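You operate a simulated robot arm through the tools that you are given. There is no shell and no other tool. Be economical: measure what you need, move in short steps, check, and stop when the job is done.

The job below is to be done with a simulated two-armed robot. You get a single attempt, and the scene is never put back.

## Task
Take the note block and leave it on the dish. Pick up the cream bottle from the top of the chest of drawers with one hand, pass it to the other hand and put it on the foot of the bed. Take the leather box from the top of the blanket box and leave it on top of the yellow wiping block. Open the bench drawer, take the rolled socks on the door side of the bed and put it away in the inside of the bench drawer, then shut the drawer. Open the second wide drawer from the top, take the lavender bag with the latest date from the inside from the top of the second wide drawer and put it on the drip tray and shut the drawer again. Any order will do. Set down upright: bottle.

Only the result counts: the job must be done as asked and must still hold three seconds after the hand-in. Knocking over, shifting, dropping, spilling or breaking anything else fails it. Flat cloth is picked up by pressing the open fingertips on it (5 to 10 N) and closing them slowly along it; thin cloth reads only 2 to 8 mm in the jaws.

## Robot
Two 7-joint arms with two-finger parallel grippers on one trunk, on a base that drives. Base frame: it is fixed to the floor where the robot stands at the start and does not move with it; the origin is under the middle of the robot, x ahead of it, y to its left, z up. Lengths are in mm, angles in degrees, forces in N, time in s.
The left shoulder is at the start at [50, 187, 1085], the right one opposite. With the tool pointing down near the work surface each hand reaches from about 100 to 560 mm from the robot's upright axis, wherever it stands, measured 20 degrees to its own side. Places, roughly: bench drawer [-3200, -2300, 300]; bottle [250, 2500, 1250]; dish (16x9x3 cm) [200, 2900, 1200]; drip tray (19x10x4 cm) [-1600, 0, 700]; foot of the bed [-800, 900, 700]; inside of the bench drawer [-3200, -2300, 200]; lavender bag [250, 2750, 500]; leather box (5x5x4 cm) [-2800, -1100, 500]; note block [500, 250, 1000]; rolled socks (9x6x6 cm) [-1600, 1000, 700]; second wide drawer [300, 2800, 700]; wiping block (8x6x3 cm) [-2600, -1300, 500]. Payload 3.43 kg a hand.
The TCP of each hand is the grasp point between the finger pads, 30 mm short of the fingertips. In the tool frame z runs along the fingers and y along their closing line. The gripper opens to 94 mm. The fingers are 28 mm wide and 10 mm thick; the gripper's body (50 by 96 mm) begins 55 mm behind the TCP.
Orientation is told as [roll, pitch, yaw] about the base's x, y, z axes, in that order, counted from this pose: with the fingers straight down and closing along the base's y, the tool's x points along the base's -x, its y along +y and its z along -z.

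## Interface
- The arms move only by the tool move_arm. It takes "left_series", "right_series" or both (then of equal length, played together; a hand with none holds still); each is one flat list of numbers, 7 for each row, row after row: the shift along the base's x, y, z in units of 300 mm (1.0 is 300 mm), then the turn, a rotation vector about the base's x, y, z in units of 45 degrees (1.0 is 45 degrees), then the opening, from 0 (shut) to 1 (fully open). In form: [tx, ty, tz, wx, wy, wz, grip, tx, ty, tz, wx, wy, wz, grip, ...]. A call has 1 to 20 rows; each row is the pose to reach, as a shift and turn from the pose commanded when the call began. A call with a number of a shift or a turn outside -1 to 1 is refused whole. Each row takes 0.2 s and may step no farther than 50 mm and 8.6 degrees from the row before; otherwise, or with a gripper value out of range, the whole call is refused. Where a pose cannot be reached the arm comes as near as it can. A force on the tool above 40 N (or 10 N above the force at the start of the call, whichever is more), or a blocked arm, ends the call early, and 0.2 s more pass. The fingers move at their own pace (about 153 mm/s each) and stop on an object; they squeeze with about 27 N. The grip force told is the motor's: it shows also when the fingers shut on nothing. Time passes only in rows, and 0.2 s behind the last, so rows that repeat a pose let the fingers close. The reply holds the time, the measured pose of the TCP, the force on the tool along the base axes, the opening and the grip force, in the units named above and with some noise, with the torque about the TCP (base axes, N m) and any sound that the robot's microphone picked up.
- Cameras (640 x 400 px; columns grow to the right, rows downward): "scene" is now at [143.8, 37, 1267]; the picture's right is [0.40, -0.92, 0.00], its down [-0.34, -0.15, -0.93] and it looks along [0.85, 0.37, -0.38] (base axes); focal length 271 px, centre (320, 200). "left" rides on the left gripper at [76, -14, -102] in its tool frame; the picture's right is [0.18, 0.98, 0.00], its down [-0.75, 0.14, -0.64] and it looks along [-0.63, 0.12, 0.77] (tool axes); focal length 243 px, centre (320, 200). "right" rides on the right gripper at [76, 14, -103] in its tool frame; the picture's right is [-0.18, 0.98, 0.00], its down [-0.75, -0.14, -0.64] and it looks along [-0.63, -0.12, 0.77] (tool axes); focal length 243 px, centre (320, 200). There is no depth. A picture from a camera that has moved, and an enlarged one, comes with that camera's place and axes in the base frame and with its lens.
- grab_frame(camera): a new picture of that camera. It takes no simulated time.
- lift_body(by): slides the trunk up (or, below 0, down) by that many mm; the arms and the scene camera ride with it, the base frame stays. It gives what a move gives, with no picture.
- drive_base(legs): drives the robot by 1 to 6 legs, each [ahead, left, turn to the left] in mm, mm and degrees, along the robot's own axes; the way and the turn of a leg run together, so that a leg with both is an arc; at most 1500 mm and 180 degrees a leg. The arms and the cameras ride along, it lands a little off, and it stops where it bumps. It gives what a move gives.
- head_to(pan, tilt): turns the head with the scene camera to pan (to the left, within 80 degrees either way) and tilt (down, from -29 to 69), counted from straight ahead of the robot. It gives what a move gives.
- close_up(camera, box): a new picture of the part [left, top, right, bottom] of that camera's present view, enlarged. It takes no simulated time.
- hand_in(): hands the job in; it is judged then, once.

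Go step by step. Nothing tells you exact positions but the pictures and the camera data: compare them with the known pose of the tool, close in by small moves and look again before you grip or let go. The budget is 217 turns and 212 pictures, counting those below and the enlarged ones. Unless the task says otherwise, let go and move clear before handing in.

The tools are called as name(argument=value, ...) on one line, values as JSON. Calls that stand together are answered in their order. move_arm: Moves the arms, as the interface text tells. Its arguments: {"type":"object","properties":{"left_series":{"type":"array","items":{"type":"number"}},"right_series":{"type":"array","items":{"type":"number"}}},"required":[]} The other tools are called the same way: lift_body (by) slides the trunk up or down; drive_base (legs) drives the base; head_to (pan, tilt) turns the head that bears the scene camera; grab_frame (camera) takes a picture; close_up (camera, box) takes an enlarged picture of a part of a camera's view; hand_in () hands the job in.

At the start:

```text
time: 0.0
left_ee_pos: [333.7, 360.1, 1149.3]
left_ee_rot: [0.0, 0.0, -0.1]
left_ft_force: [-0.2, 0.1, -0.5]
left_wrist_torque: [-0.02, -0.05, 0.01]
left_width: 94.0
left_gripper_force: 0.1
right_ee_pos: [341.8, -3.4, 1161.9]
right_ee_rot: [0.0, 0.0, -0.1]
right_ft_force: [0.1, -0.1, 0.6]
right_wrist_torque: [0.04, 0.01, 0.01]
right_width: 94.2
right_gripper_force: 0.1
trunk travel left (down, up): [-300.0, 132.0]
robot x, y, heading: [0.8, 4.0, -0.0]
head pan, tilt: [23.6, 22.1]
```

scene: 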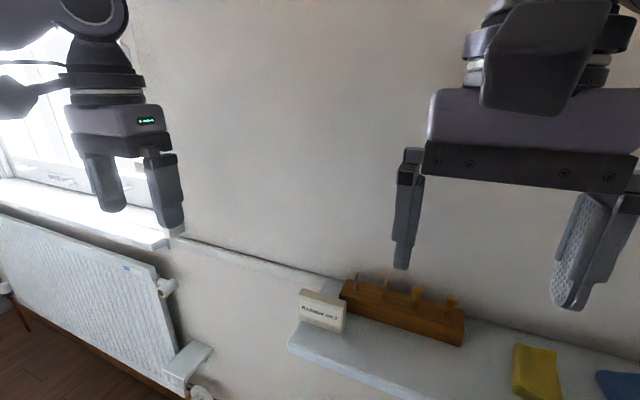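
right: 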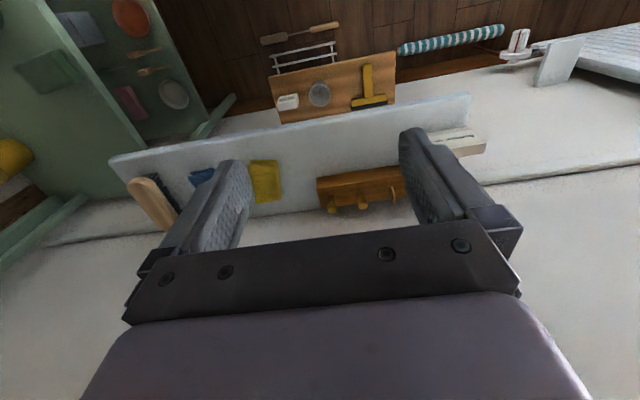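
left: 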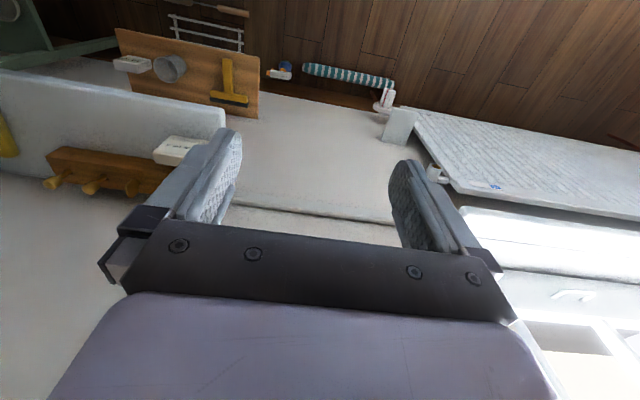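

I see a wall shelf ahead with a small white note block at its left end. I'll zoom in on it and look around first.

close_up(camera="scene", box=[270, 250, 480, 381])

close_up(camera="left", box=[0, 60, 240, 210])

```text
3.05 times, centred on (375, 316) of scene
camera zoom: at [143.8, 37.0, 1267.0], right [0.4, -0.92, 0.0], down [-0.34, -0.15, -0.93], along [0.85, 0.37, -0.38], focal length 827 px, centre (152, -152)
```

zoom: 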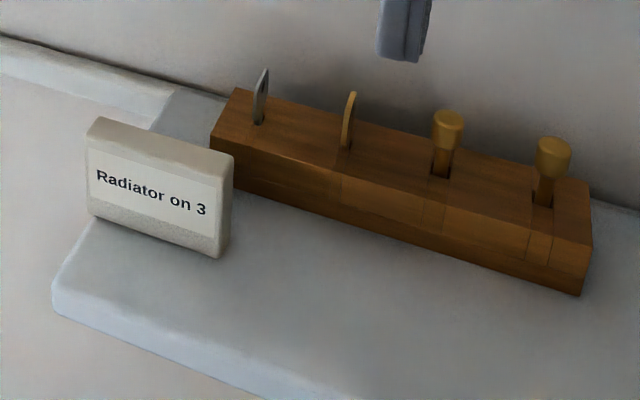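

```text
2.67 times, centred on (120, 135) of left
camera zoom: at [257.4, 345.7, 1251.4], right [-0.18, 0.98, 0.0], down [0.75, 0.14, 0.64], along [0.63, 0.12, -0.77], focal length 647 px, centre (853, 373)
```

zoom: 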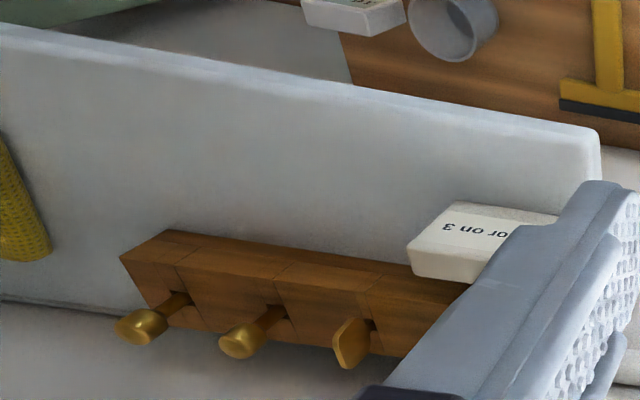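

The note block ("Radiator on 3") triangulates to about (468, 173, 920). I'll look around the room before moving.

head_to(pan=80, tilt=15)

grab_frame(camera="scene")

head_to(pan=-80, tilt=20)

grab_frame(camera="scene")

head_to(pan=10, tilt=45)

grab_frame(camera="scene")

```text
time: 1.3
left_ee_pos: [334.9, 359.1, 1148.8]
left_ee_rot: [0.0, 0.1, 0.1]
left_ft_force: [0.5, 0.2, 0.2]
left_wrist_torque: [0.02, -0.02, -0.01]
left_width: 94.2
left_gripper_force: 0.0
right_ee_pos: [341.6, -2.2, 1163.1]
right_ee_rot: [0.0, 0.1, 0.0]
right_ft_force: [-0.1, -0.1, -0.4]
right_wrist_torque: [0.01, 0.03, 0.02]
right_width: 94.0
right_gripper_force: 0.0
trunk travel left (down, up): [-300.0, 132.0]
robot x, y, heading: [-1.5, -3.8, -0.0]
head pan, tilt: [80.0, 15.0]
```

```text
206 pictures are left
camera scene: at [75.0, 91.9, 1278.5], right [0.98, -0.17, 0.0], down [-0.05, -0.25, -0.97], along [0.17, 0.95, -0.26], focal length 271 px, centre (320, 200)
```

scene: 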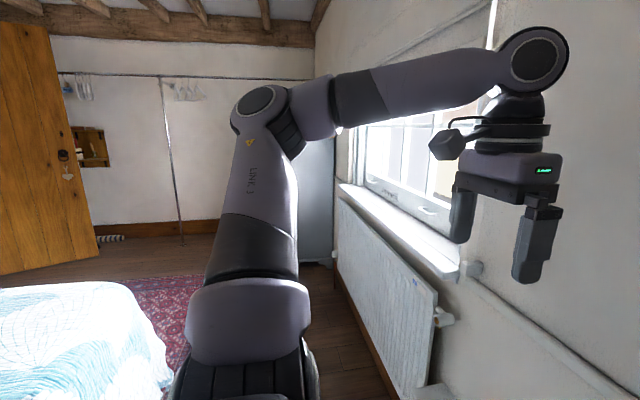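

```text
time: 3.7
left_ee_pos: [333.9, 358.9, 1148.9]
left_ee_rot: [0.0, 0.0, 0.0]
left_ft_force: [0.0, -0.5, -0.7]
left_wrist_torque: [0.02, 0.0, 0.04]
left_width: 94.0
left_gripper_force: 0.0
right_ee_pos: [340.5, -3.2, 1162.9]
right_ee_rot: [0.0, 0.0, 0.1]
right_ft_force: [0.9, -0.6, -0.2]
right_wrist_torque: [0.0, -0.02, -0.01]
right_width: 93.9
right_gripper_force: 0.1
trunk travel left (down, up): [-300.0, 132.0]
robot x, y, heading: [-2.2, -1.3, 0.0]
head pan, tilt: [-80.0, 20.0]
```

```text
205 pictures are left
camera scene: at [74.9, -91.8, 1270.4], right [-0.98, -0.17, 0.0], down [-0.06, 0.34, -0.94], along [0.16, -0.93, -0.34], focal length 271 px, centre (320, 200)
```

scene: 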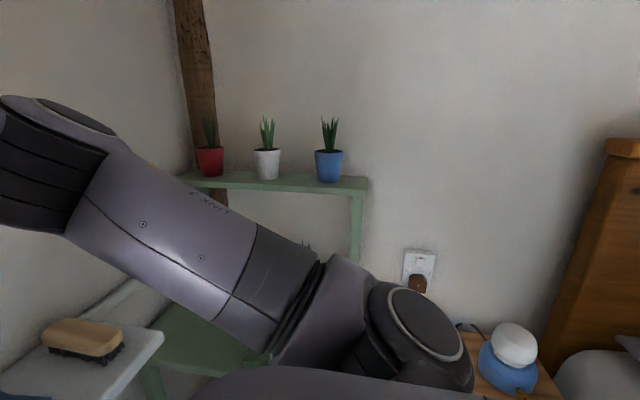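

```text
time: 5.4
left_ee_pos: [333.5, 360.2, 1149.2]
left_ee_rot: [0.0, 0.0, -0.1]
left_ft_force: [-0.3, 0.1, -0.4]
left_wrist_torque: [-0.02, 0.0, -0.04]
left_width: 93.8
left_gripper_force: 0.0
right_ee_pos: [341.3, -3.1, 1162.5]
right_ee_rot: [0.1, 0.0, 0.0]
right_ft_force: [0.8, 0.3, 0.1]
right_wrist_torque: [-0.01, -0.01, 0.02]
right_width: 94.0
right_gripper_force: 0.0
trunk travel left (down, up): [-300.0, 132.0]
robot x, y, heading: [-1.8, 3.5, -0.1]
head pan, tilt: [10.0, 45.0]
```

```text
204 pictures are left
camera scene: at [138.8, 14.0, 1231.7], right [0.17, -0.98, 0.0], down [-0.7, -0.12, -0.71], along [0.7, 0.12, -0.71], focal length 271 px, centre (320, 200)
```

scene: 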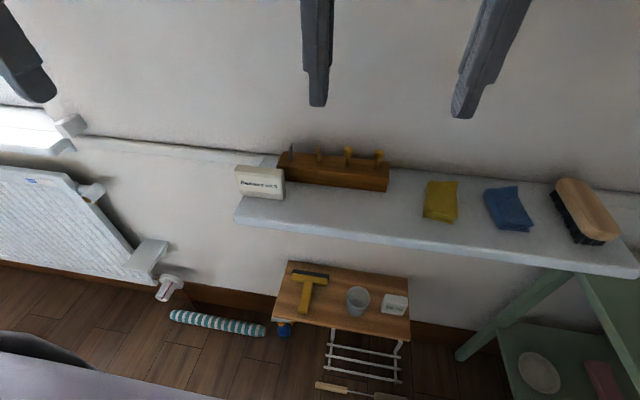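

The block stands with its broad face towards me (y 139–219, x 469–490, top z≈937). I'll bring the left hand over it turned −90° so it closes along x, moving the right hand back a bit meanwhile.

move_arm(left_series=[0.05, -0.08, -0.02, 0, 0, -0.17, 1, 0.1, -0.16, -0.04, 0, 0, -0.34, 1, 0.15, -0.24, -0.06, 0, 0, -0.51, 1, 0.2, -0.32, -0.08, 0, 0, -0.68, 1, 0.24, -0.4, -0.1, 0, 0, -0.85, 1, 0.24, -0.4, -0.1, 0, 0, -1, 1], right_series=[0, -0.1, 0, 0, 0, 0, 1, 0, -0.2, 0, 0, 0, 0, 1, 0, -0.3, 0, 0, 0, 0, 1, 0, -0.4, 0, 0, 0, 0, 1, 0, -0.4, 0, 0, 0, 0, 1, 0, -0.4, 0, 0, 0, 0, 1])

move_arm(left_series=[0.04, -0.04, -0.05, 0, 0, -0.17, 1, 0.08, -0.08, -0.1, 0, 0, -0.34, 1, 0.12, -0.12, -0.15, 0, 0, -0.51, 1, 0.16, -0.16, -0.2, 0, 0, -0.68, 1, 0.2, -0.2, -0.2, 0, 0, -0.85, 1, 0.24, -0.2, -0.2, 0, 0, -1, 1])

grab_frame(camera="left")

grab_frame(camera="scene")

```text
time: 6.8
left_ee_pos: [407.2, 239.8, 1117.3]
left_ee_rot: [0.0, -0.1, -45.1]
left_ft_force: [-0.5, 0.4, -0.1]
left_wrist_torque: [0.0, 0.01, -0.03]
left_width: 94.0
left_gripper_force: 0.0
right_ee_pos: [340.0, -121.3, 1162.5]
right_ee_rot: [0.0, 0.1, 0.0]
right_ft_force: [0.5, 0.3, -0.1]
right_wrist_torque: [-0.01, -0.01, -0.05]
right_width: 94.0
right_gripper_force: 0.1
trunk travel left (down, up): [-300.0, 132.0]
robot x, y, heading: [0.7, 1.8, 0.1]
head pan, tilt: [10.0, 45.0]
```

```text
time: 8.2
left_ee_pos: [471.8, 184.3, 1057.8]
left_ee_rot: [0.1, -0.1, -90.1]
left_ft_force: [0.2, 0.8, -0.1]
left_wrist_torque: [-0.02, 0.03, -0.05]
left_width: 94.0
left_gripper_force: 0.1
left hand out of reach, approached as far as the arm can: row 6
right_ee_pos: [339.6, -122.8, 1160.6]
right_ee_rot: [0.0, 0.0, 0.1]
right_ft_force: [0.3, 0.6, 0.0]
right_wrist_torque: [-0.02, 0.02, -0.01]
right_width: 94.1
right_gripper_force: 0.0
trunk travel left (down, up): [-300.0, 132.0]
robot x, y, heading: [-0.2, -3.7, 0.0]
head pan, tilt: [10.0, 45.0]
```

```text
203 pictures are left
camera left: at [458.2, 260.3, 1160.6], right [0.98, 0.18, 0.0], down [0.14, -0.75, 0.64], along [0.12, -0.63, -0.77], focal length 243 px, centre (320, 200)
```

left: 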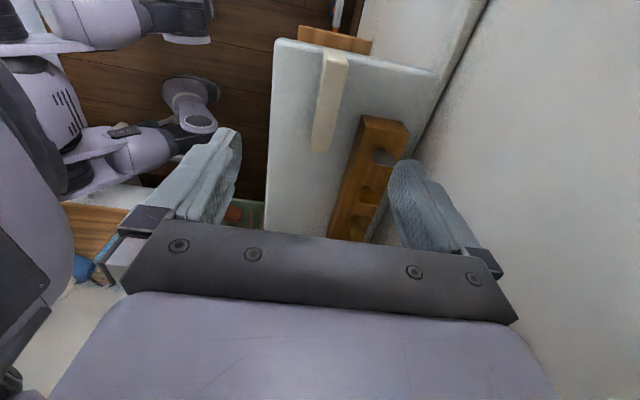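

```text
202 pictures are left
camera scene: at [138.5, 14.0, 1231.8], right [0.17, -0.98, 0.0], down [-0.7, -0.12, -0.71], along [0.7, 0.12, -0.71], focal length 271 px, centre (320, 200)
```

scene: 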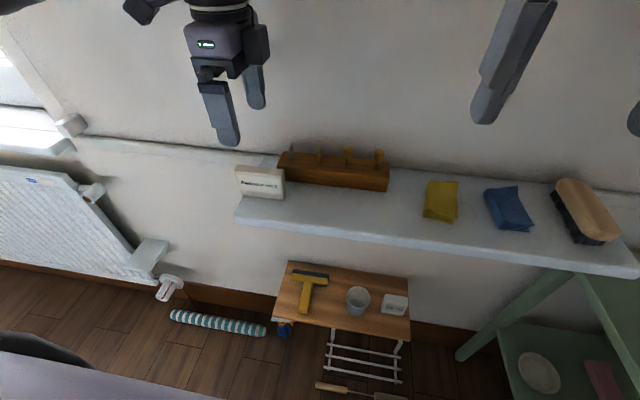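

The block top centre is seen at about (480, 185, 937), just out of comfortable reach. I'll drive 45 mm ahead and look again.

drive_base(legs=[[45, 0, 0]])

move_arm(left_series=[-0.06, 0, -0.1, 0, 0, 0, 1, -0.12, 0, -0.2, 0, 0, 0, 1])

grab_frame(camera="left")

grab_frame(camera="scene")

```text
time: 9.1
left_ee_pos: [517.8, 183.6, 1057.4]
left_ee_rot: [0.1, -0.2, -90.1]
left_ft_force: [-0.2, 0.4, -0.8]
left_wrist_torque: [-0.02, 0.04, -0.01]
left_width: 94.0
left_gripper_force: 0.0
right_ee_pos: [383.8, -121.3, 1160.4]
right_ee_rot: [0.1, 0.0, 0.0]
right_ft_force: [0.1, 0.5, -0.5]
right_wrist_torque: [0.03, 0.05, 0.04]
right_width: 94.1
right_gripper_force: 0.0
trunk travel left (down, up): [-300.0, 132.0]
robot x, y, heading: [43.5, -2.6, -0.1]
head pan, tilt: [10.0, 45.0]
```

```text
time: 9.7
left_ee_pos: [482.4, 186.2, 999.5]
left_ee_rot: [0.2, -0.1, -90.0]
left_ft_force: [0.7, 0.3, -0.6]
left_wrist_torque: [0.0, 0.0, 0.0]
left_width: 93.8
left_gripper_force: 0.1
right_ee_pos: [383.7, -122.5, 1161.6]
right_ee_rot: [0.0, 0.0, -0.1]
right_ft_force: [0.6, 0.2, -0.2]
right_wrist_torque: [0.0, -0.02, 0.02]
right_width: 94.0
right_gripper_force: 0.0
trunk travel left (down, up): [-300.0, 132.0]
robot x, y, heading: [47.3, -0.3, -0.1]
head pan, tilt: [10.0, 45.0]
```

```text
201 pictures are left
camera left: at [466.8, 261.5, 1101.8], right [0.98, 0.18, 0.0], down [0.14, -0.75, 0.64], along [0.12, -0.63, -0.77], focal length 243 px, centre (320, 200)
```

left: 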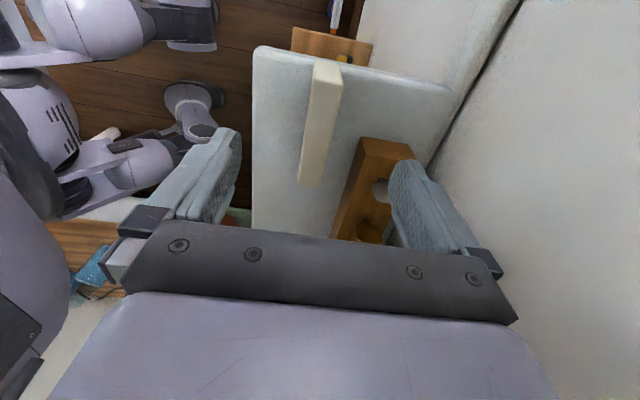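

```text
200 pictures are left
camera scene: at [182.6, 13.9, 1231.7], right [0.17, -0.98, 0.0], down [-0.7, -0.12, -0.71], along [0.7, 0.12, -0.71], focal length 271 px, centre (320, 200)
```

scene: 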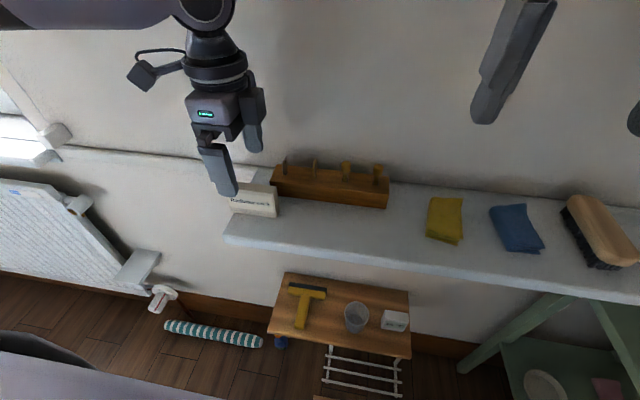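

Block is centred under the hand at (480,186), but the rack ends near y≈181 behind it. I'll shift to y≈203, narrow the opening to ~52 mm, descend and grip.

move_arm(left_series=[-0.007, 0.057, 0, 0, 0, 0, 0.55, -0.007, 0.057, -0.05, 0, 0, 0, 0.55, -0.007, 0.057, -0.12, 0, 0, 0, 0.55, -0.007, 0.057, -0.19, 0, 0, 0, 0.55, -0.007, 0.057, -0.245, 0, 0, 0, 0.55])

grab_frame(camera="left")

close_up(camera="scene", box=[170, 120, 330, 240])

```text
time: 10.9
left_ee_pos: [479.2, 201.0, 924.5]
left_ee_rot: [0.1, -0.1, -90.1]
left_ft_force: [0.0, -0.9, 0.0]
left_wrist_torque: [0.02, 0.01, 0.0]
left_width: 51.8
left_gripper_force: 0.1
right_ee_pos: [384.4, -121.6, 1160.9]
right_ee_rot: [-0.1, 0.0, 0.0]
right_ft_force: [0.3, 0.0, -0.7]
right_wrist_torque: [0.02, -0.01, 0.0]
right_width: 94.4
right_gripper_force: 0.1
trunk travel left (down, up): [-300.0, 132.0]
robot x, y, heading: [46.7, 0.6, -0.0]
head pan, tilt: [10.0, 45.0]
```

```text
199 pictures are left
camera left: at [464.9, 277.9, 1026.3], right [0.98, 0.18, 0.0], down [0.14, -0.75, 0.64], along [0.12, -0.63, -0.77], focal length 243 px, centre (320, 200)
```

left: 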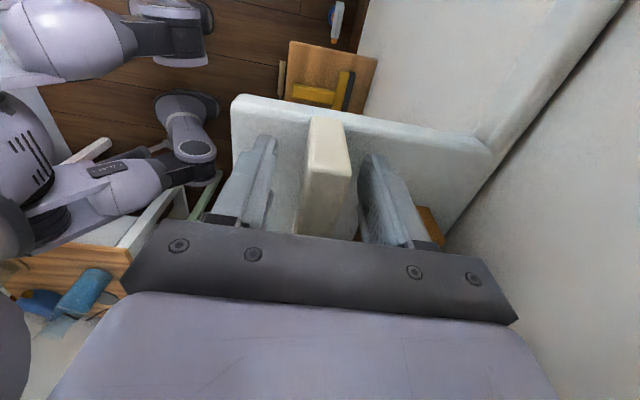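

```text
3.33 times, centred on (250, 180) of scene
camera zoom: at [182.8, 13.9, 1231.7], right [0.17, -0.98, 0.0], down [-0.7, -0.12, -0.71], along [0.7, 0.12, -0.71], focal length 905 px, centre (553, 267)
```

zoom: 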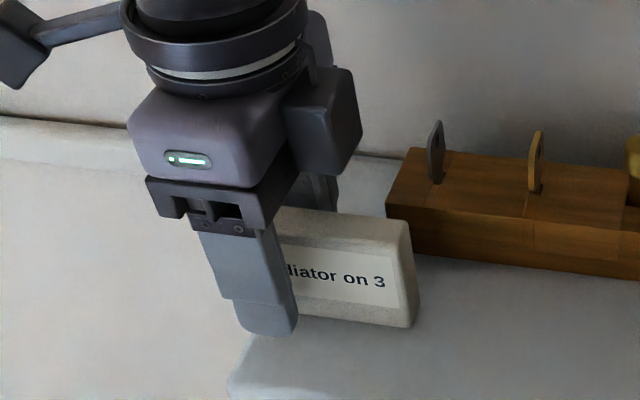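

The fingers straddle the block cleanly. I close the grip and lift.

move_arm(left_series=[0, 0, 0, 0, 0, 0, 0.2, 0, 0, 0, 0, 0, 0, 0, 0, 0, 0, 0, 0, 0, 0])

move_arm(left_series=[0, 0, 0.06, 0, 0, 0, 0, 0, 0, 0.18, 0, 0, 0, 0, 0, 0, 0.33, 0, 0, 0, 0, 0, 0, 0.48, 0, 0, 0, 0, -0.15, 0.05, 0.6, 0, 0, 0, 0, -0.3, 0.1, 0.65, 0, 0, 0, 0, -0.45, 0.15, 0.65, 0, 0, 0, 0])

grab_frame(camera="left")

```text
time: 11.7
left_ee_pos: [479.9, 201.2, 923.8]
left_ee_rot: [0.1, -0.1, -90.1]
left_ft_force: [0.2, -0.3, -0.5]
left_wrist_torque: [0.01, -0.03, 0.04]
left_width: 23.7
left_gripper_force: 27.0
right_ee_pos: [384.0, -122.0, 1161.8]
right_ee_rot: [0.1, 0.0, 0.0]
right_ft_force: [-0.2, -0.4, 0.0]
right_wrist_torque: [0.0, 0.0, -0.03]
right_width: 94.1
right_gripper_force: 0.0
trunk travel left (down, up): [-300.0, 132.0]
robot x, y, heading: [44.6, 1.4, -0.2]
head pan, tilt: [10.0, 45.0]
```

```text
refused: row 5 steps farther than a row can; nothing moved
```

```text
197 pictures are left
camera left: at [464.8, 277.9, 1026.7], right [0.98, 0.18, 0.0], down [0.14, -0.75, 0.64], along [0.12, -0.63, -0.77], focal length 243 px, centre (320, 200)
```

left: 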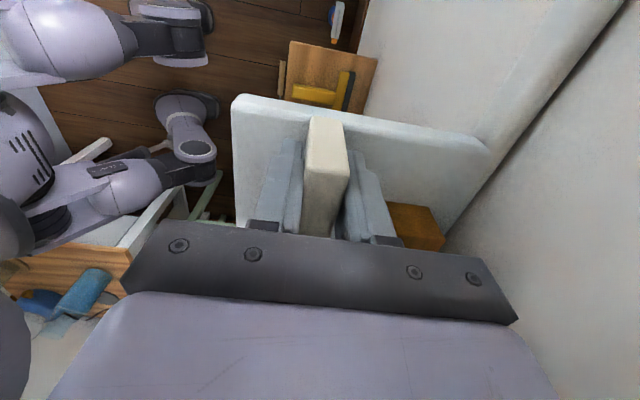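

The block is gripped (23.7 mm wide). I lift it and pull it back.

move_arm(left_series=[0, 0, 0.06, 0, 0, 0, 0, 0, 0, 0.18, 0, 0, 0, 0, 0, 0, 0.33, 0, 0, 0, 0, 0, 0, 0.48, 0, 0, 0, 0, -0.1, 0.05, 0.58, 0, 0, 0, 0, -0.23, 0.1, 0.62, 0, 0, 0, 0, -0.36, 0.15, 0.62, 0, 0, 0, 0, -0.5, 0.2, 0.62, 0, 0, 0, 0])

head_to(pan=60, tilt=40)

grab_frame(camera="scene")

```text
time: 13.5
left_ee_pos: [327.0, 258.7, 1110.7]
left_ee_rot: [0.2, -0.1, -90.1]
left_ft_force: [0.2, 0.3, -0.3]
left_wrist_torque: [-0.01, 0.01, -0.01]
left_width: 23.5
left_gripper_force: 26.9
right_ee_pos: [382.9, -122.6, 1161.9]
right_ee_rot: [0.0, -0.1, 0.0]
right_ft_force: [0.1, -1.4, -0.5]
right_wrist_torque: [0.0, -0.01, 0.01]
right_width: 94.0
right_gripper_force: 0.0
trunk travel left (down, up): [-300.0, 132.0]
robot x, y, heading: [41.1, 0.7, -0.3]
head pan, tilt: [10.0, 45.0]
```

```text
time: 14.7
left_ee_pos: [328.4, 258.8, 1111.6]
left_ee_rot: [0.1, -0.1, -90.0]
left_ft_force: [0.2, -0.2, -0.1]
left_wrist_torque: [-0.03, -0.03, 0.02]
left_width: 23.6
left_gripper_force: 26.9
right_ee_pos: [383.8, -122.9, 1160.9]
right_ee_rot: [0.1, 0.1, -0.1]
right_ft_force: [-0.1, 0.0, -0.3]
right_wrist_torque: [-0.01, -0.04, 0.0]
right_width: 93.6
right_gripper_force: 0.1
trunk travel left (down, up): [-300.0, 132.0]
robot x, y, heading: [44.2, -5.0, 0.0]
head pan, tilt: [60.0, 40.0]
```

```text
196 pictures are left
camera scene: at [145.3, 73.4, 1238.9], right [0.87, -0.5, 0.0], down [-0.32, -0.56, -0.77], along [0.38, 0.66, -0.64], focal length 271 px, centre (320, 200)
```

scene: 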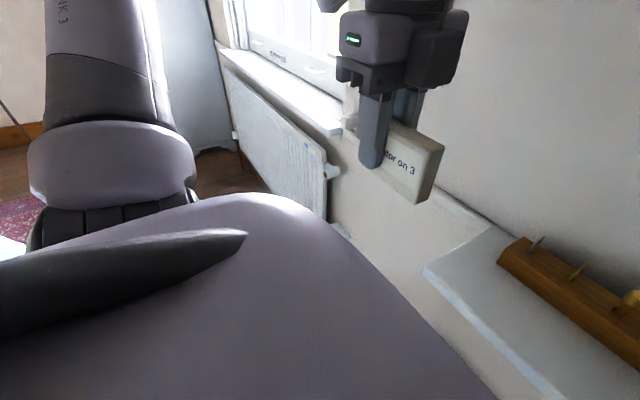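

The block is held. I'll turn left 90° toward the chest and look.

drive_base(legs=[[0, 0, 90]])

head_to(pan=0, tilt=15)

grab_frame(camera="scene")

head_to(pan=60, tilt=20)

grab_frame(camera="scene")

```text
time: 18.8
left_ee_pos: [-207.3, 290.7, 1111.9]
left_ee_rot: [0.1, -0.1, -1.5]
left_ft_force: [-0.2, 0.7, -0.8]
left_wrist_torque: [0.0, 0.0, 0.04]
left_width: 23.5
left_gripper_force: 27.1
right_ee_pos: [174.3, 335.5, 1160.2]
right_ee_rot: [0.0, 0.1, 88.5]
right_ft_force: [-0.1, -0.1, 0.0]
right_wrist_torque: [-0.01, -0.04, -0.01]
right_width: 94.0
right_gripper_force: 0.0
trunk travel left (down, up): [-300.0, 132.0]
robot x, y, heading: [41.7, 3.5, 88.6]
head pan, tilt: [60.0, 40.0]
```

```text
time: 20.1
left_ee_pos: [-206.6, 290.4, 1111.1]
left_ee_rot: [0.1, -0.1, -1.5]
left_ft_force: [-0.7, 1.1, -0.6]
left_wrist_torque: [-0.02, 0.01, 0.04]
left_width: 23.6
left_gripper_force: 26.9
right_ee_pos: [174.3, 336.4, 1160.5]
right_ee_rot: [0.0, 0.1, 88.5]
right_ft_force: [0.7, 0.1, 0.2]
right_wrist_torque: [-0.02, -0.04, 0.01]
right_width: 94.1
right_gripper_force: 0.0
trunk travel left (down, up): [-300.0, 132.0]
robot x, y, heading: [44.1, -0.8, 88.5]
head pan, tilt: [0.0, 15.0]
```

```text
195 pictures are left
camera scene: at [48.1, 151.7, 1278.5], right [1.0, -0.03, 0.0], down [-0.01, -0.26, -0.97], along [0.02, 0.97, -0.26], focal length 271 px, centre (320, 200)
```

scene: 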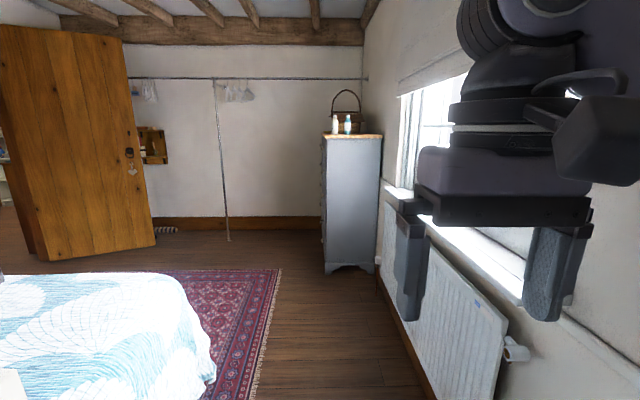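

```text
time: 21.4
left_ee_pos: [-206.4, 289.9, 1111.2]
left_ee_rot: [0.1, -0.1, -1.5]
left_ft_force: [-0.4, -0.1, -1.0]
left_wrist_torque: [-0.01, 0.01, 0.0]
left_width: 23.9
left_gripper_force: 27.4
right_ee_pos: [174.9, 336.6, 1162.0]
right_ee_rot: [0.1, 0.1, 88.5]
right_ft_force: [-0.2, -0.5, 0.1]
right_wrist_torque: [0.01, 0.01, -0.03]
right_width: 93.9
right_gripper_force: 0.0
trunk travel left (down, up): [-300.0, 132.0]
robot x, y, heading: [47.6, -3.5, 88.4]
head pan, tilt: [60.0, 20.0]
```

```text
194 pictures are left
camera scene: at [-33.6, 107.0, 1270.4], right [0.52, 0.85, 0.0], down [0.29, -0.18, -0.94], along [-0.8, 0.49, -0.34], focal length 271 px, centre (320, 200)
```

scene: 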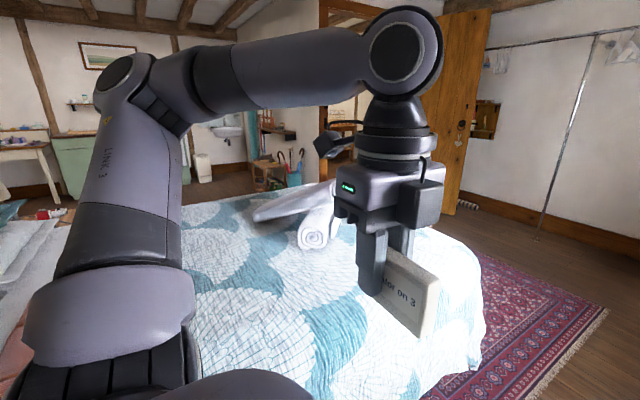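

The chest stands at about x 150–600, y 2400–3100, front facing −x. I'll drive past the bed and then in front of it.

drive_base(legs=[[1400, 0, 0], [800, 500, 0], [450, 0, 0], [0, 0, -88.5]])

head_to(pan=0, tilt=30)

grab_frame(camera="scene")

```text
time: 31.6
left_ee_pos: [-449.3, 2296.1, 1114.1]
left_ee_rot: [0.7, -0.1, -4.1]
left_ft_force: [-0.3, -0.7, 0.6]
left_wrist_torque: [-0.01, 0.03, 0.01]
left_width: 23.7
left_gripper_force: 26.9
right_ee_pos: [-56.4, 2328.8, 1164.5]
right_ee_rot: [0.8, -0.3, 84.2]
right_ft_force: [-0.3, -0.2, -0.1]
right_wrist_torque: [0.0, 0.01, -0.05]
right_width: 93.9
right_gripper_force: 0.0
trunk travel left (down, up): [-300.0, 132.0]
robot x, y, heading: [-212.5, 2004.1, 86.0]
head pan, tilt: [60.0, 20.0]
stopped in leg 2: the robot was blocked; the commanded pose is now the measured one
```

```text
time: 32.9
left_ee_pos: [-447.6, 2294.4, 1116.5]
left_ee_rot: [0.9, 0.0, -3.9]
left_ft_force: [0.5, -0.3, -0.1]
left_wrist_torque: [-0.02, 0.02, 0.02]
left_width: 23.6
left_gripper_force: 27.2
right_ee_pos: [-54.8, 2328.7, 1165.9]
right_ee_rot: [0.8, -0.5, 84.6]
right_ft_force: [0.9, -0.2, 0.0]
right_wrist_torque: [-0.03, 0.01, 0.0]
right_width: 94.1
right_gripper_force: 0.0
trunk travel left (down, up): [-300.0, 132.0]
robot x, y, heading: [-210.9, 2003.4, 86.2]
head pan, tilt: [0.0, 30.0]
```

```text
193 pictures are left
camera scene: at [-198.9, 2140.4, 1256.4], right [1.0, -0.07, 0.0], down [-0.03, -0.49, -0.87], along [0.06, 0.87, -0.49], focal length 271 px, centre (320, 200)
```

scene: 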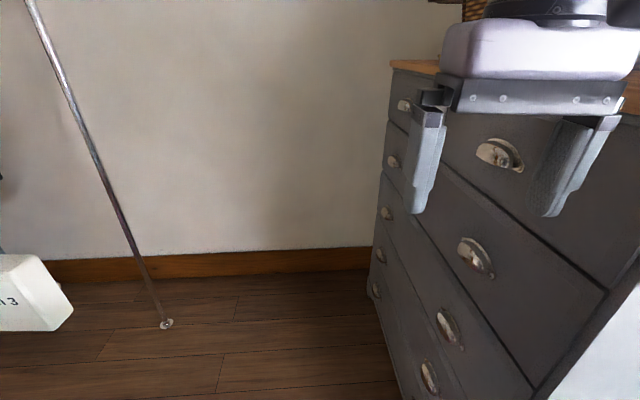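

I was blocked at (−211, 2003). I'll look around to find what blocked me.

head_to(pan=-60, tilt=45)

grab_frame(camera="scene")

head_to(pan=45, tilt=55)

grab_frame(camera="scene")

head_to(pan=0, tilt=69)

grab_frame(camera="scene")

```text
time: 34.2
left_ee_pos: [-449.1, 2294.2, 1115.9]
left_ee_rot: [1.0, 0.1, -3.8]
left_ft_force: [0.7, 0.0, -0.3]
left_wrist_torque: [0.03, 0.01, -0.02]
left_width: 23.9
left_gripper_force: 27.1
right_ee_pos: [-55.7, 2327.6, 1166.9]
right_ee_rot: [0.7, -0.5, 84.5]
right_ft_force: [0.2, -0.5, 0.6]
right_wrist_torque: [0.04, 0.02, -0.01]
right_width: 94.0
right_gripper_force: 0.1
trunk travel left (down, up): [-300.0, 132.0]
robot x, y, heading: [-209.9, 2005.5, 86.3]
head pan, tilt: [-60.0, 45.0]
```

```text
192 pictures are left
camera scene: at [-131.9, 2086.6, 1233.1], right [0.44, -0.9, -0.01], down [-0.63, -0.3, -0.71], along [0.63, 0.32, -0.7], focal length 271 px, centre (320, 200)
```

scene: 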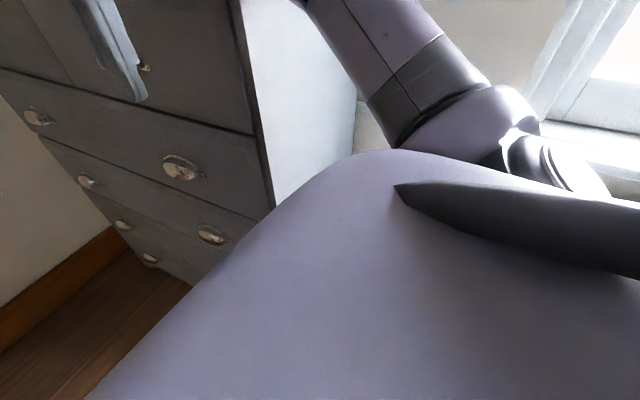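

```text
time: 36.0
left_ee_pos: [-448.9, 2295.3, 1116.6]
left_ee_rot: [1.0, 0.0, -3.8]
left_ft_force: [0.6, 0.3, -0.6]
left_wrist_torque: [0.02, 0.0, -0.02]
left_width: 23.7
left_gripper_force: 27.4
right_ee_pos: [-55.6, 2328.6, 1166.9]
right_ee_rot: [0.8, -0.6, 84.4]
right_ft_force: [0.6, 0.8, 0.0]
right_wrist_torque: [0.03, -0.04, -0.02]
right_width: 94.2
right_gripper_force: 0.0
trunk travel left (down, up): [-300.0, 132.0]
robot x, y, heading: [-206.8, 2008.4, 86.5]
head pan, tilt: [45.0, 55.0]
```

```text
191 pictures are left
camera scene: at [-252.4, 2105.2, 1220.1], right [0.75, 0.66, 0.01], down [0.54, -0.61, -0.58], along [-0.38, 0.44, -0.81], focal length 271 px, centre (320, 200)
```

scene: 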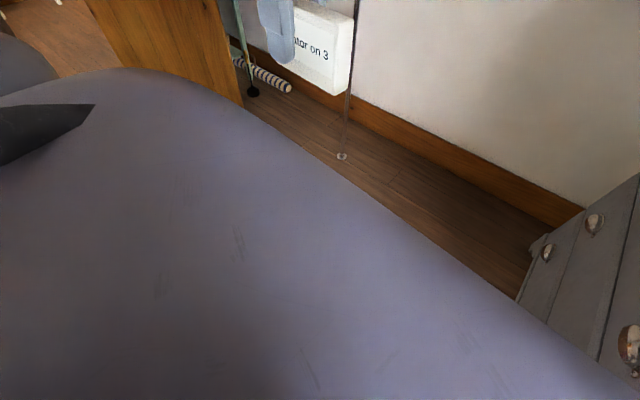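

```text
time: 37.1
left_ee_pos: [-447.5, 2295.0, 1115.9]
left_ee_rot: [0.8, 0.0, -3.8]
left_ft_force: [0.1, -0.2, -0.1]
left_wrist_torque: [0.02, 0.03, 0.0]
left_width: 23.7
left_gripper_force: 27.2
right_ee_pos: [-55.3, 2328.0, 1167.2]
right_ee_rot: [0.8, -0.6, 84.5]
right_ft_force: [-0.1, 0.0, 0.5]
right_wrist_torque: [-0.03, 0.0, 0.01]
right_width: 94.0
right_gripper_force: 0.1
trunk travel left (down, up): [-300.0, 132.0]
robot x, y, heading: [-209.5, 2008.3, 86.3]
head pan, tilt: [0.0, 68.8]
```

```text
190 pictures are left
camera scene: at [-201.3, 2107.0, 1204.5], right [1.0, -0.07, 0.0], down [-0.06, -0.92, -0.38], along [0.02, 0.38, -0.93], focal length 271 px, centre (320, 200)
```

scene: 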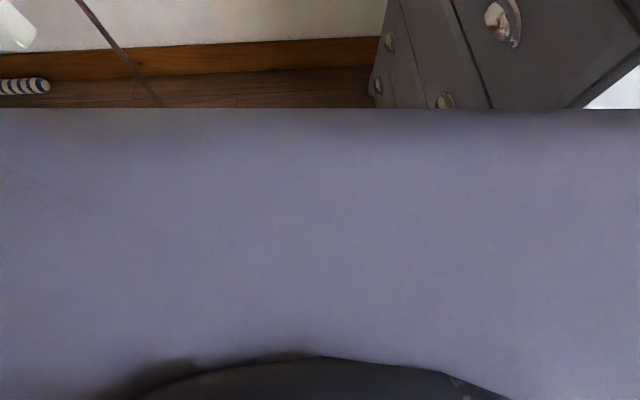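

The right elbow or base seems to have touched the chest's near side. I'll back off, strafe left, then go forward.

drive_base(legs=[[-120, 0, 0], [0, 400, 0]])

head_to(pan=-30, tilt=20)

grab_frame(camera="scene")

```text
time: 40.5
left_ee_pos: [-867.6, 2211.7, 1110.7]
left_ee_rot: [0.1, -0.2, -3.4]
left_ft_force: [-1.1, -0.7, -1.2]
left_wrist_torque: [0.0, 0.0, 0.02]
left_width: 23.7
left_gripper_force: 27.1
right_ee_pos: [-475.7, 2247.1, 1161.1]
right_ee_rot: [0.5, 0.4, 85.1]
right_ft_force: [-0.9, 0.5, -0.2]
right_wrist_torque: [0.02, 0.01, 0.02]
right_width: 93.9
right_gripper_force: 0.1
trunk travel left (down, up): [-300.0, 132.0]
robot x, y, heading: [-628.1, 1911.8, 86.6]
head pan, tilt: [0.0, 68.8]
```

```text
time: 41.7
left_ee_pos: [-867.5, 2211.3, 1111.6]
left_ee_rot: [0.1, -0.1, -3.4]
left_ft_force: [0.1, -0.1, 0.2]
left_wrist_torque: [0.01, 0.01, -0.02]
left_width: 23.7
left_gripper_force: 26.5
right_ee_pos: [-476.7, 2247.2, 1160.2]
right_ee_rot: [0.6, 0.4, 85.1]
right_ft_force: [0.6, 0.1, -0.7]
right_wrist_torque: [0.01, 0.03, -0.06]
right_width: 94.1
right_gripper_force: 0.1
trunk travel left (down, up): [-300.0, 132.0]
robot x, y, heading: [-628.4, 1910.8, 86.9]
head pan, tilt: [-30.0, 20.0]
```

```text
189 pictures are left
camera scene: at [-571.6, 2048.3, 1270.3], right [0.83, -0.55, 0.0], down [-0.19, -0.29, -0.94], along [0.52, 0.78, -0.34], focal length 271 px, centre (320, 200)
```

scene: 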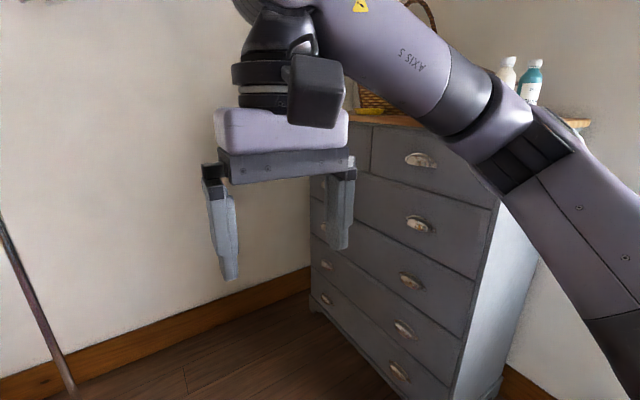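

Clear now. I'll turn to face +x and slide along to the front of the chest.

drive_base(legs=[[0, 0, -86.8], [0, 780, 0]])

head_to(pan=0, tilt=15)

grab_frame(camera="scene")

```text
time: 49.6
left_ee_pos: [-316.2, 2930.7, 1111.5]
left_ee_rot: [0.1, -0.1, -91.3]
left_ft_force: [0.2, -0.3, -0.2]
left_wrist_torque: [-0.04, -0.04, -0.02]
left_width: 23.5
left_gripper_force: 27.1
right_ee_pos: [-265.9, 2541.5, 1160.7]
right_ee_rot: [0.6, 0.4, -2.9]
right_ft_force: [-0.1, -0.3, 0.2]
right_wrist_torque: [-0.02, 0.01, -0.02]
right_width: 94.0
right_gripper_force: 0.2
trunk travel left (down, up): [-300.0, 132.0]
robot x, y, heading: [-605.7, 2680.4, -1.2]
head pan, tilt: [-30.0, 20.0]
```

```text
time: 50.5
left_ee_pos: [-316.4, 2931.0, 1111.4]
left_ee_rot: [0.0, -0.1, -91.4]
left_ft_force: [-1.2, 0.3, -1.1]
left_wrist_torque: [-0.02, -0.01, 0.02]
left_width: 23.8
left_gripper_force: 26.6
right_ee_pos: [-266.8, 2542.5, 1160.7]
right_ee_rot: [0.6, 0.4, -2.9]
right_ft_force: [-0.1, 0.6, -0.1]
right_wrist_torque: [0.0, -0.01, 0.01]
right_width: 93.8
right_gripper_force: 0.1
trunk travel left (down, up): [-300.0, 132.0]
robot x, y, heading: [-602.8, 2684.7, -1.5]
head pan, tilt: [0.0, 15.0]
```

```text
188 pictures are left
camera scene: at [-454.3, 2676.0, 1278.5], right [-0.03, -1.0, 0.0], down [-0.26, 0.01, -0.97], along [0.97, -0.02, -0.26], focal length 271 px, centre (320, 200)
```

scene: 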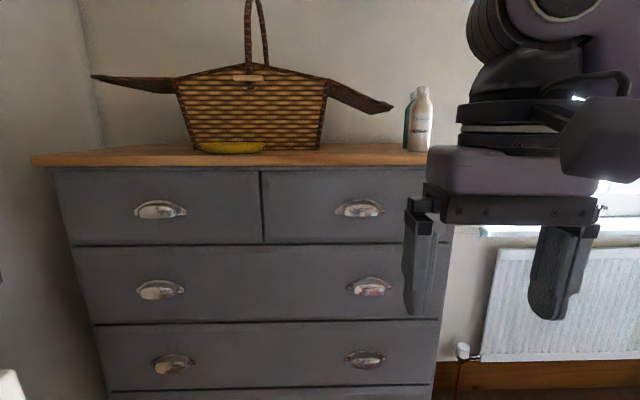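

The yellow dish is in front of the picnic basket; the bottles are at the right end. I'll raise the trunk and zoom in.

lift_body(by=130)

head_to(pan=0, tilt=20)

grab_frame(camera="scene")

close_up(camera="scene", box=[180, 140, 440, 260])

```text
time: 52.1
left_ee_pos: [-316.0, 2932.2, 1242.6]
left_ee_rot: [0.1, -0.1, -91.4]
left_ft_force: [-0.7, 0.3, -0.4]
left_wrist_torque: [-0.02, -0.04, 0.02]
left_width: 23.5
left_gripper_force: 26.8
right_ee_pos: [-266.4, 2542.0, 1289.6]
right_ee_rot: [0.6, 0.4, -2.9]
right_ft_force: [0.9, 0.7, -0.5]
right_wrist_torque: [-0.02, -0.02, -0.01]
right_width: 94.0
right_gripper_force: 0.0
trunk travel left (down, up): [-430.0, 2.0]
robot x, y, heading: [-605.3, 2681.8, -0.9]
head pan, tilt: [0.0, 15.0]
```

```text
time: 52.8
left_ee_pos: [-315.2, 2931.5, 1241.4]
left_ee_rot: [0.1, -0.2, -91.4]
left_ft_force: [0.0, -0.3, -0.4]
left_wrist_torque: [0.0, 0.04, 0.0]
left_width: 23.4
left_gripper_force: 27.2
right_ee_pos: [-265.5, 2542.1, 1289.5]
right_ee_rot: [0.7, 0.5, -2.9]
right_ft_force: [-0.6, 0.0, 0.1]
right_wrist_torque: [0.0, -0.02, 0.02]
right_width: 94.0
right_gripper_force: 0.0
trunk travel left (down, up): [-430.0, 2.0]
robot x, y, heading: [-606.7, 2677.7, -1.6]
head pan, tilt: [0.0, 20.0]
```

```text
187 pictures are left
camera scene: at [-454.6, 2676.1, 1400.4], right [-0.02, -1.0, 0.0], down [-0.34, 0.01, -0.94], along [0.94, -0.02, -0.34], focal length 271 px, centre (320, 200)
```

scene: 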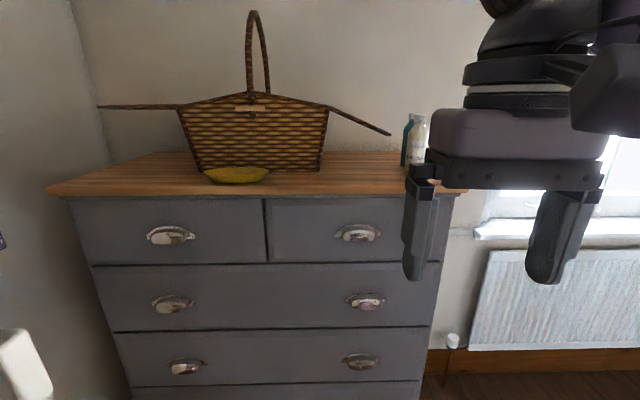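

```text
2.46 times, centred on (310, 200) of scene
camera zoom: at [-454.6, 2676.1, 1400.4], right [-0.02, -1.0, 0.0], down [-0.34, 0.01, -0.94], along [0.94, -0.02, -0.34], focal length 668 px, centre (345, 200)
```

zoom: 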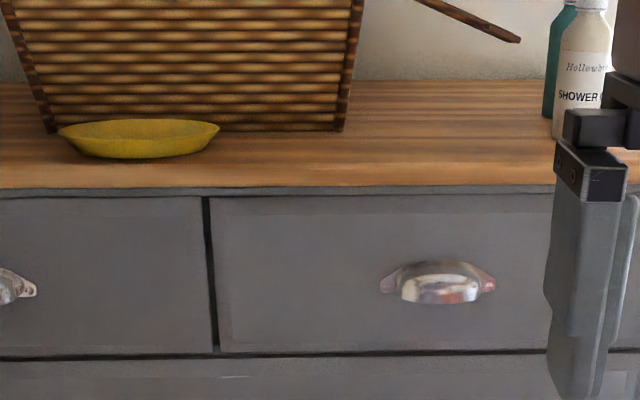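

The dish is about (238, 2880), with rim near z 1230; the basket base starts near x 350. I'll raise the left hand and drive closer.

move_arm(left_series=[0, 0, 0.15, 0, 0, 0, 0, 0, 0, 0.28, 0, 0, 0, 0])

drive_base(legs=[[370, 20, 1.5]])

grab_frame(camera="scene")

grab_frame(camera="left")

```text
time: 53.4
left_ee_pos: [-317.0, 2932.3, 1326.2]
left_ee_rot: [0.0, -0.1, -91.5]
left_ft_force: [-0.2, 0.3, -1.2]
left_wrist_torque: [0.0, 0.04, 0.0]
left_width: 23.6
left_gripper_force: 27.3
right_ee_pos: [-266.0, 2541.6, 1289.7]
right_ee_rot: [0.5, 0.4, -2.9]
right_ft_force: [-0.4, 0.2, 0.3]
right_wrist_torque: [0.03, -0.03, 0.0]
right_width: 93.8
right_gripper_force: 0.1
trunk travel left (down, up): [-430.0, 2.0]
robot x, y, heading: [-603.2, 2680.1, -1.5]
head pan, tilt: [0.0, 20.0]
```

```text
time: 55.7
left_ee_pos: [32.5, 2956.4, 1326.1]
left_ee_rot: [0.0, 0.1, -89.9]
left_ft_force: [-0.3, -0.3, -0.7]
left_wrist_torque: [0.03, 0.03, 0.03]
left_width: 23.6
left_gripper_force: 26.8
right_ee_pos: [94.7, 2566.0, 1289.5]
right_ee_rot: [0.6, 0.4, -1.3]
right_ft_force: [1.1, 0.4, -0.3]
right_wrist_torque: [0.0, 0.0, -0.02]
right_width: 94.0
right_gripper_force: 0.1
trunk travel left (down, up): [-430.0, 2.0]
robot x, y, heading: [-251.5, 2697.4, -0.1]
head pan, tilt: [0.0, 20.0]
```

```text
185 pictures are left
camera scene: at [-97.7, 2696.0, 1400.3], right [0.0, -1.0, 0.0], down [-0.34, 0.0, -0.94], along [0.94, 0.0, -0.34], focal length 271 px, centre (320, 200)
```

scene: 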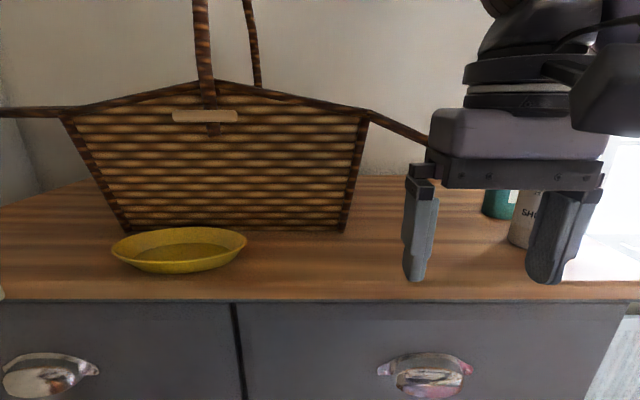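

```text
184 pictures are left
camera left: at [18.9, 3032.7, 1429.1], right [0.98, 0.18, 0.0], down [0.14, -0.75, 0.64], along [0.12, -0.63, -0.77], focal length 243 px, centre (320, 200)
```

left: 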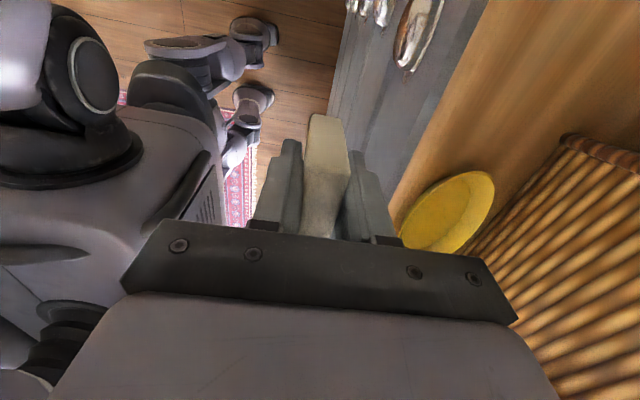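

The dish centre now comes out near (207, 2875). I'll bring the block above it.

move_arm(left_series=[0.12, -0.045, 0, 0, 0, 0, 0, 0.24, -0.09, 0, 0, 0, 0, 0, 0.36, -0.135, 0, 0, 0, 0, 0, 0.48, -0.18, 0, 0, 0, 0, 0, 0.583, -0.215, 0, 0, 0, 0, 0])

grab_frame(camera="scene")

grab_frame(camera="left")

```text
time: 56.9
left_ee_pos: [186.6, 2911.7, 1314.7]
left_ee_rot: [0.1, -0.2, -89.9]
left_ft_force: [0.5, 0.2, -0.5]
left_wrist_torque: [0.01, -0.03, -0.01]
left_width: 23.4
left_gripper_force: 27.2
left hand out of reach, approached as far as the arm can: row 4, 5
right_ee_pos: [93.3, 2566.4, 1290.2]
right_ee_rot: [0.6, 0.3, -1.4]
right_ft_force: [-0.3, 0.0, 0.0]
right_wrist_torque: [0.0, -0.02, 0.03]
right_width: 94.1
right_gripper_force: 0.1
trunk travel left (down, up): [-430.0, 2.0]
robot x, y, heading: [-252.1, 2695.2, 0.2]
head pan, tilt: [0.0, 20.0]
```

```text
183 pictures are left
camera scene: at [-99.0, 2695.8, 1400.5], right [0.0, -1.0, 0.0], down [-0.34, 0.0, -0.94], along [0.94, 0.0, -0.34], focal length 271 px, centre (320, 200)
```

scene: 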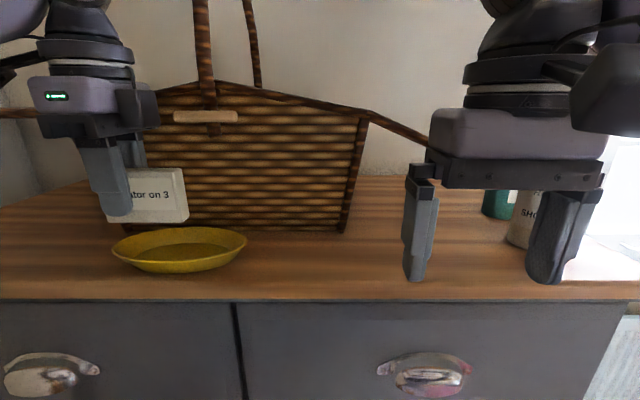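

```text
182 pictures are left
camera left: at [171.7, 2988.1, 1417.8], right [0.98, 0.19, 0.0], down [0.14, -0.75, 0.64], along [0.12, -0.63, -0.76], focal length 243 px, centre (320, 200)
```

left: 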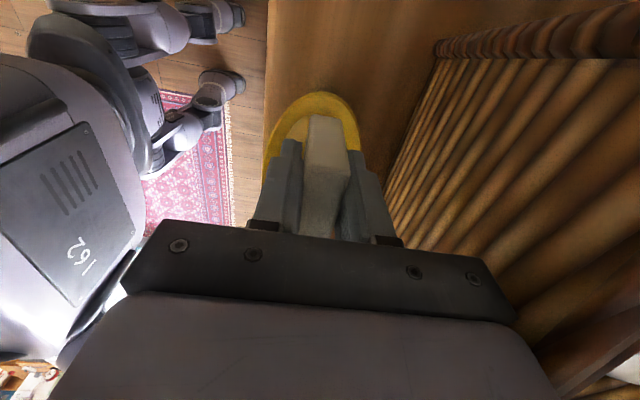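

The view from the hand shows the dish is centred near (185, 2860), rim about z 1243. I'll pull the hand back 40 mm, drive 40 mm ahead for reach and re-check.

move_arm(left_series=[-0.07, -0.06, 0, 0, 0, 0, 0, -0.133, -0.11, 0.02, 0, 0, 0, 0])

drive_base(legs=[[40, 0, 0]])

grab_frame(camera="left")

grab_frame(camera="scene")

```text
time: 57.5
left_ee_pos: [146.2, 2879.9, 1316.4]
left_ee_rot: [0.2, -0.3, -89.9]
left_ft_force: [-0.3, 0.8, -0.1]
left_wrist_torque: [-0.02, 0.01, 0.02]
left_width: 23.6
left_gripper_force: 27.2
left hand out of reach, approached as far as the arm can: row 2
right_ee_pos: [92.8, 2565.3, 1290.4]
right_ee_rot: [0.5, 0.5, -1.4]
right_ft_force: [0.0, 0.3, 1.0]
right_wrist_torque: [-0.04, 0.03, -0.02]
right_width: 93.9
right_gripper_force: 0.0
trunk travel left (down, up): [-430.0, 2.0]
robot x, y, heading: [-252.3, 2701.5, 0.1]
head pan, tilt: [0.0, 20.0]
```

```text
time: 58.4
left_ee_pos: [188.1, 2880.5, 1315.1]
left_ee_rot: [0.1, -0.3, -90.0]
left_ft_force: [0.6, 0.0, -0.6]
left_wrist_torque: [-0.01, 0.04, 0.0]
left_width: 23.7
left_gripper_force: 26.8
right_ee_pos: [133.8, 2566.6, 1289.6]
right_ee_rot: [0.6, 0.4, -1.6]
right_ft_force: [0.0, 0.4, -0.8]
right_wrist_torque: [0.02, 0.03, 0.01]
right_width: 93.8
right_gripper_force: 0.0
trunk travel left (down, up): [-430.0, 2.0]
robot x, y, heading: [-212.7, 2692.2, -0.2]
head pan, tilt: [0.0, 20.0]
```

```text
181 pictures are left
camera left: at [173.0, 2956.1, 1418.9], right [0.98, 0.18, 0.0], down [0.14, -0.75, 0.64], along [0.12, -0.63, -0.76], focal length 243 px, centre (320, 200)
```

left: 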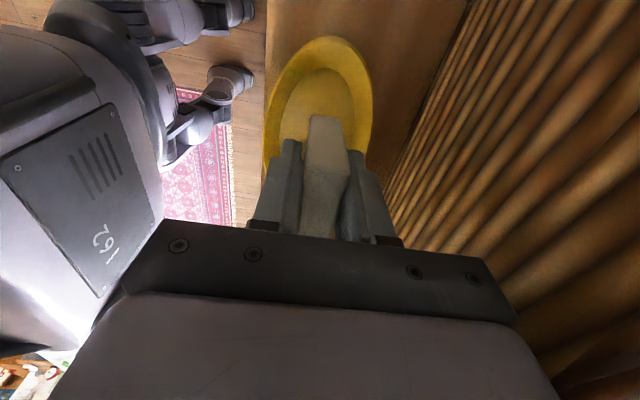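

```text
180 pictures are left
camera scene: at [-58.0, 2695.8, 1400.2], right [0.0, -1.0, 0.0], down [-0.34, 0.0, -0.94], along [0.94, 0.0, -0.34], focal length 271 px, centre (320, 200)
```

scene: 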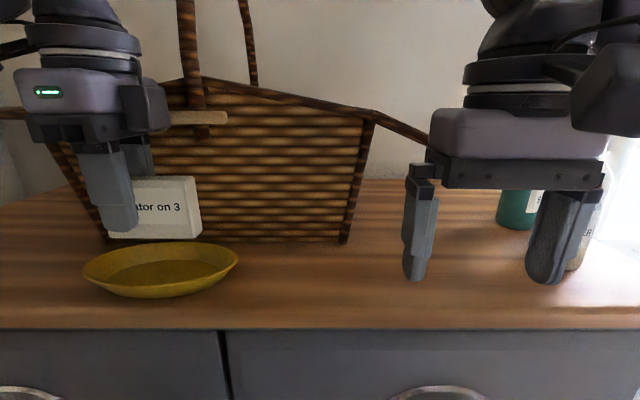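

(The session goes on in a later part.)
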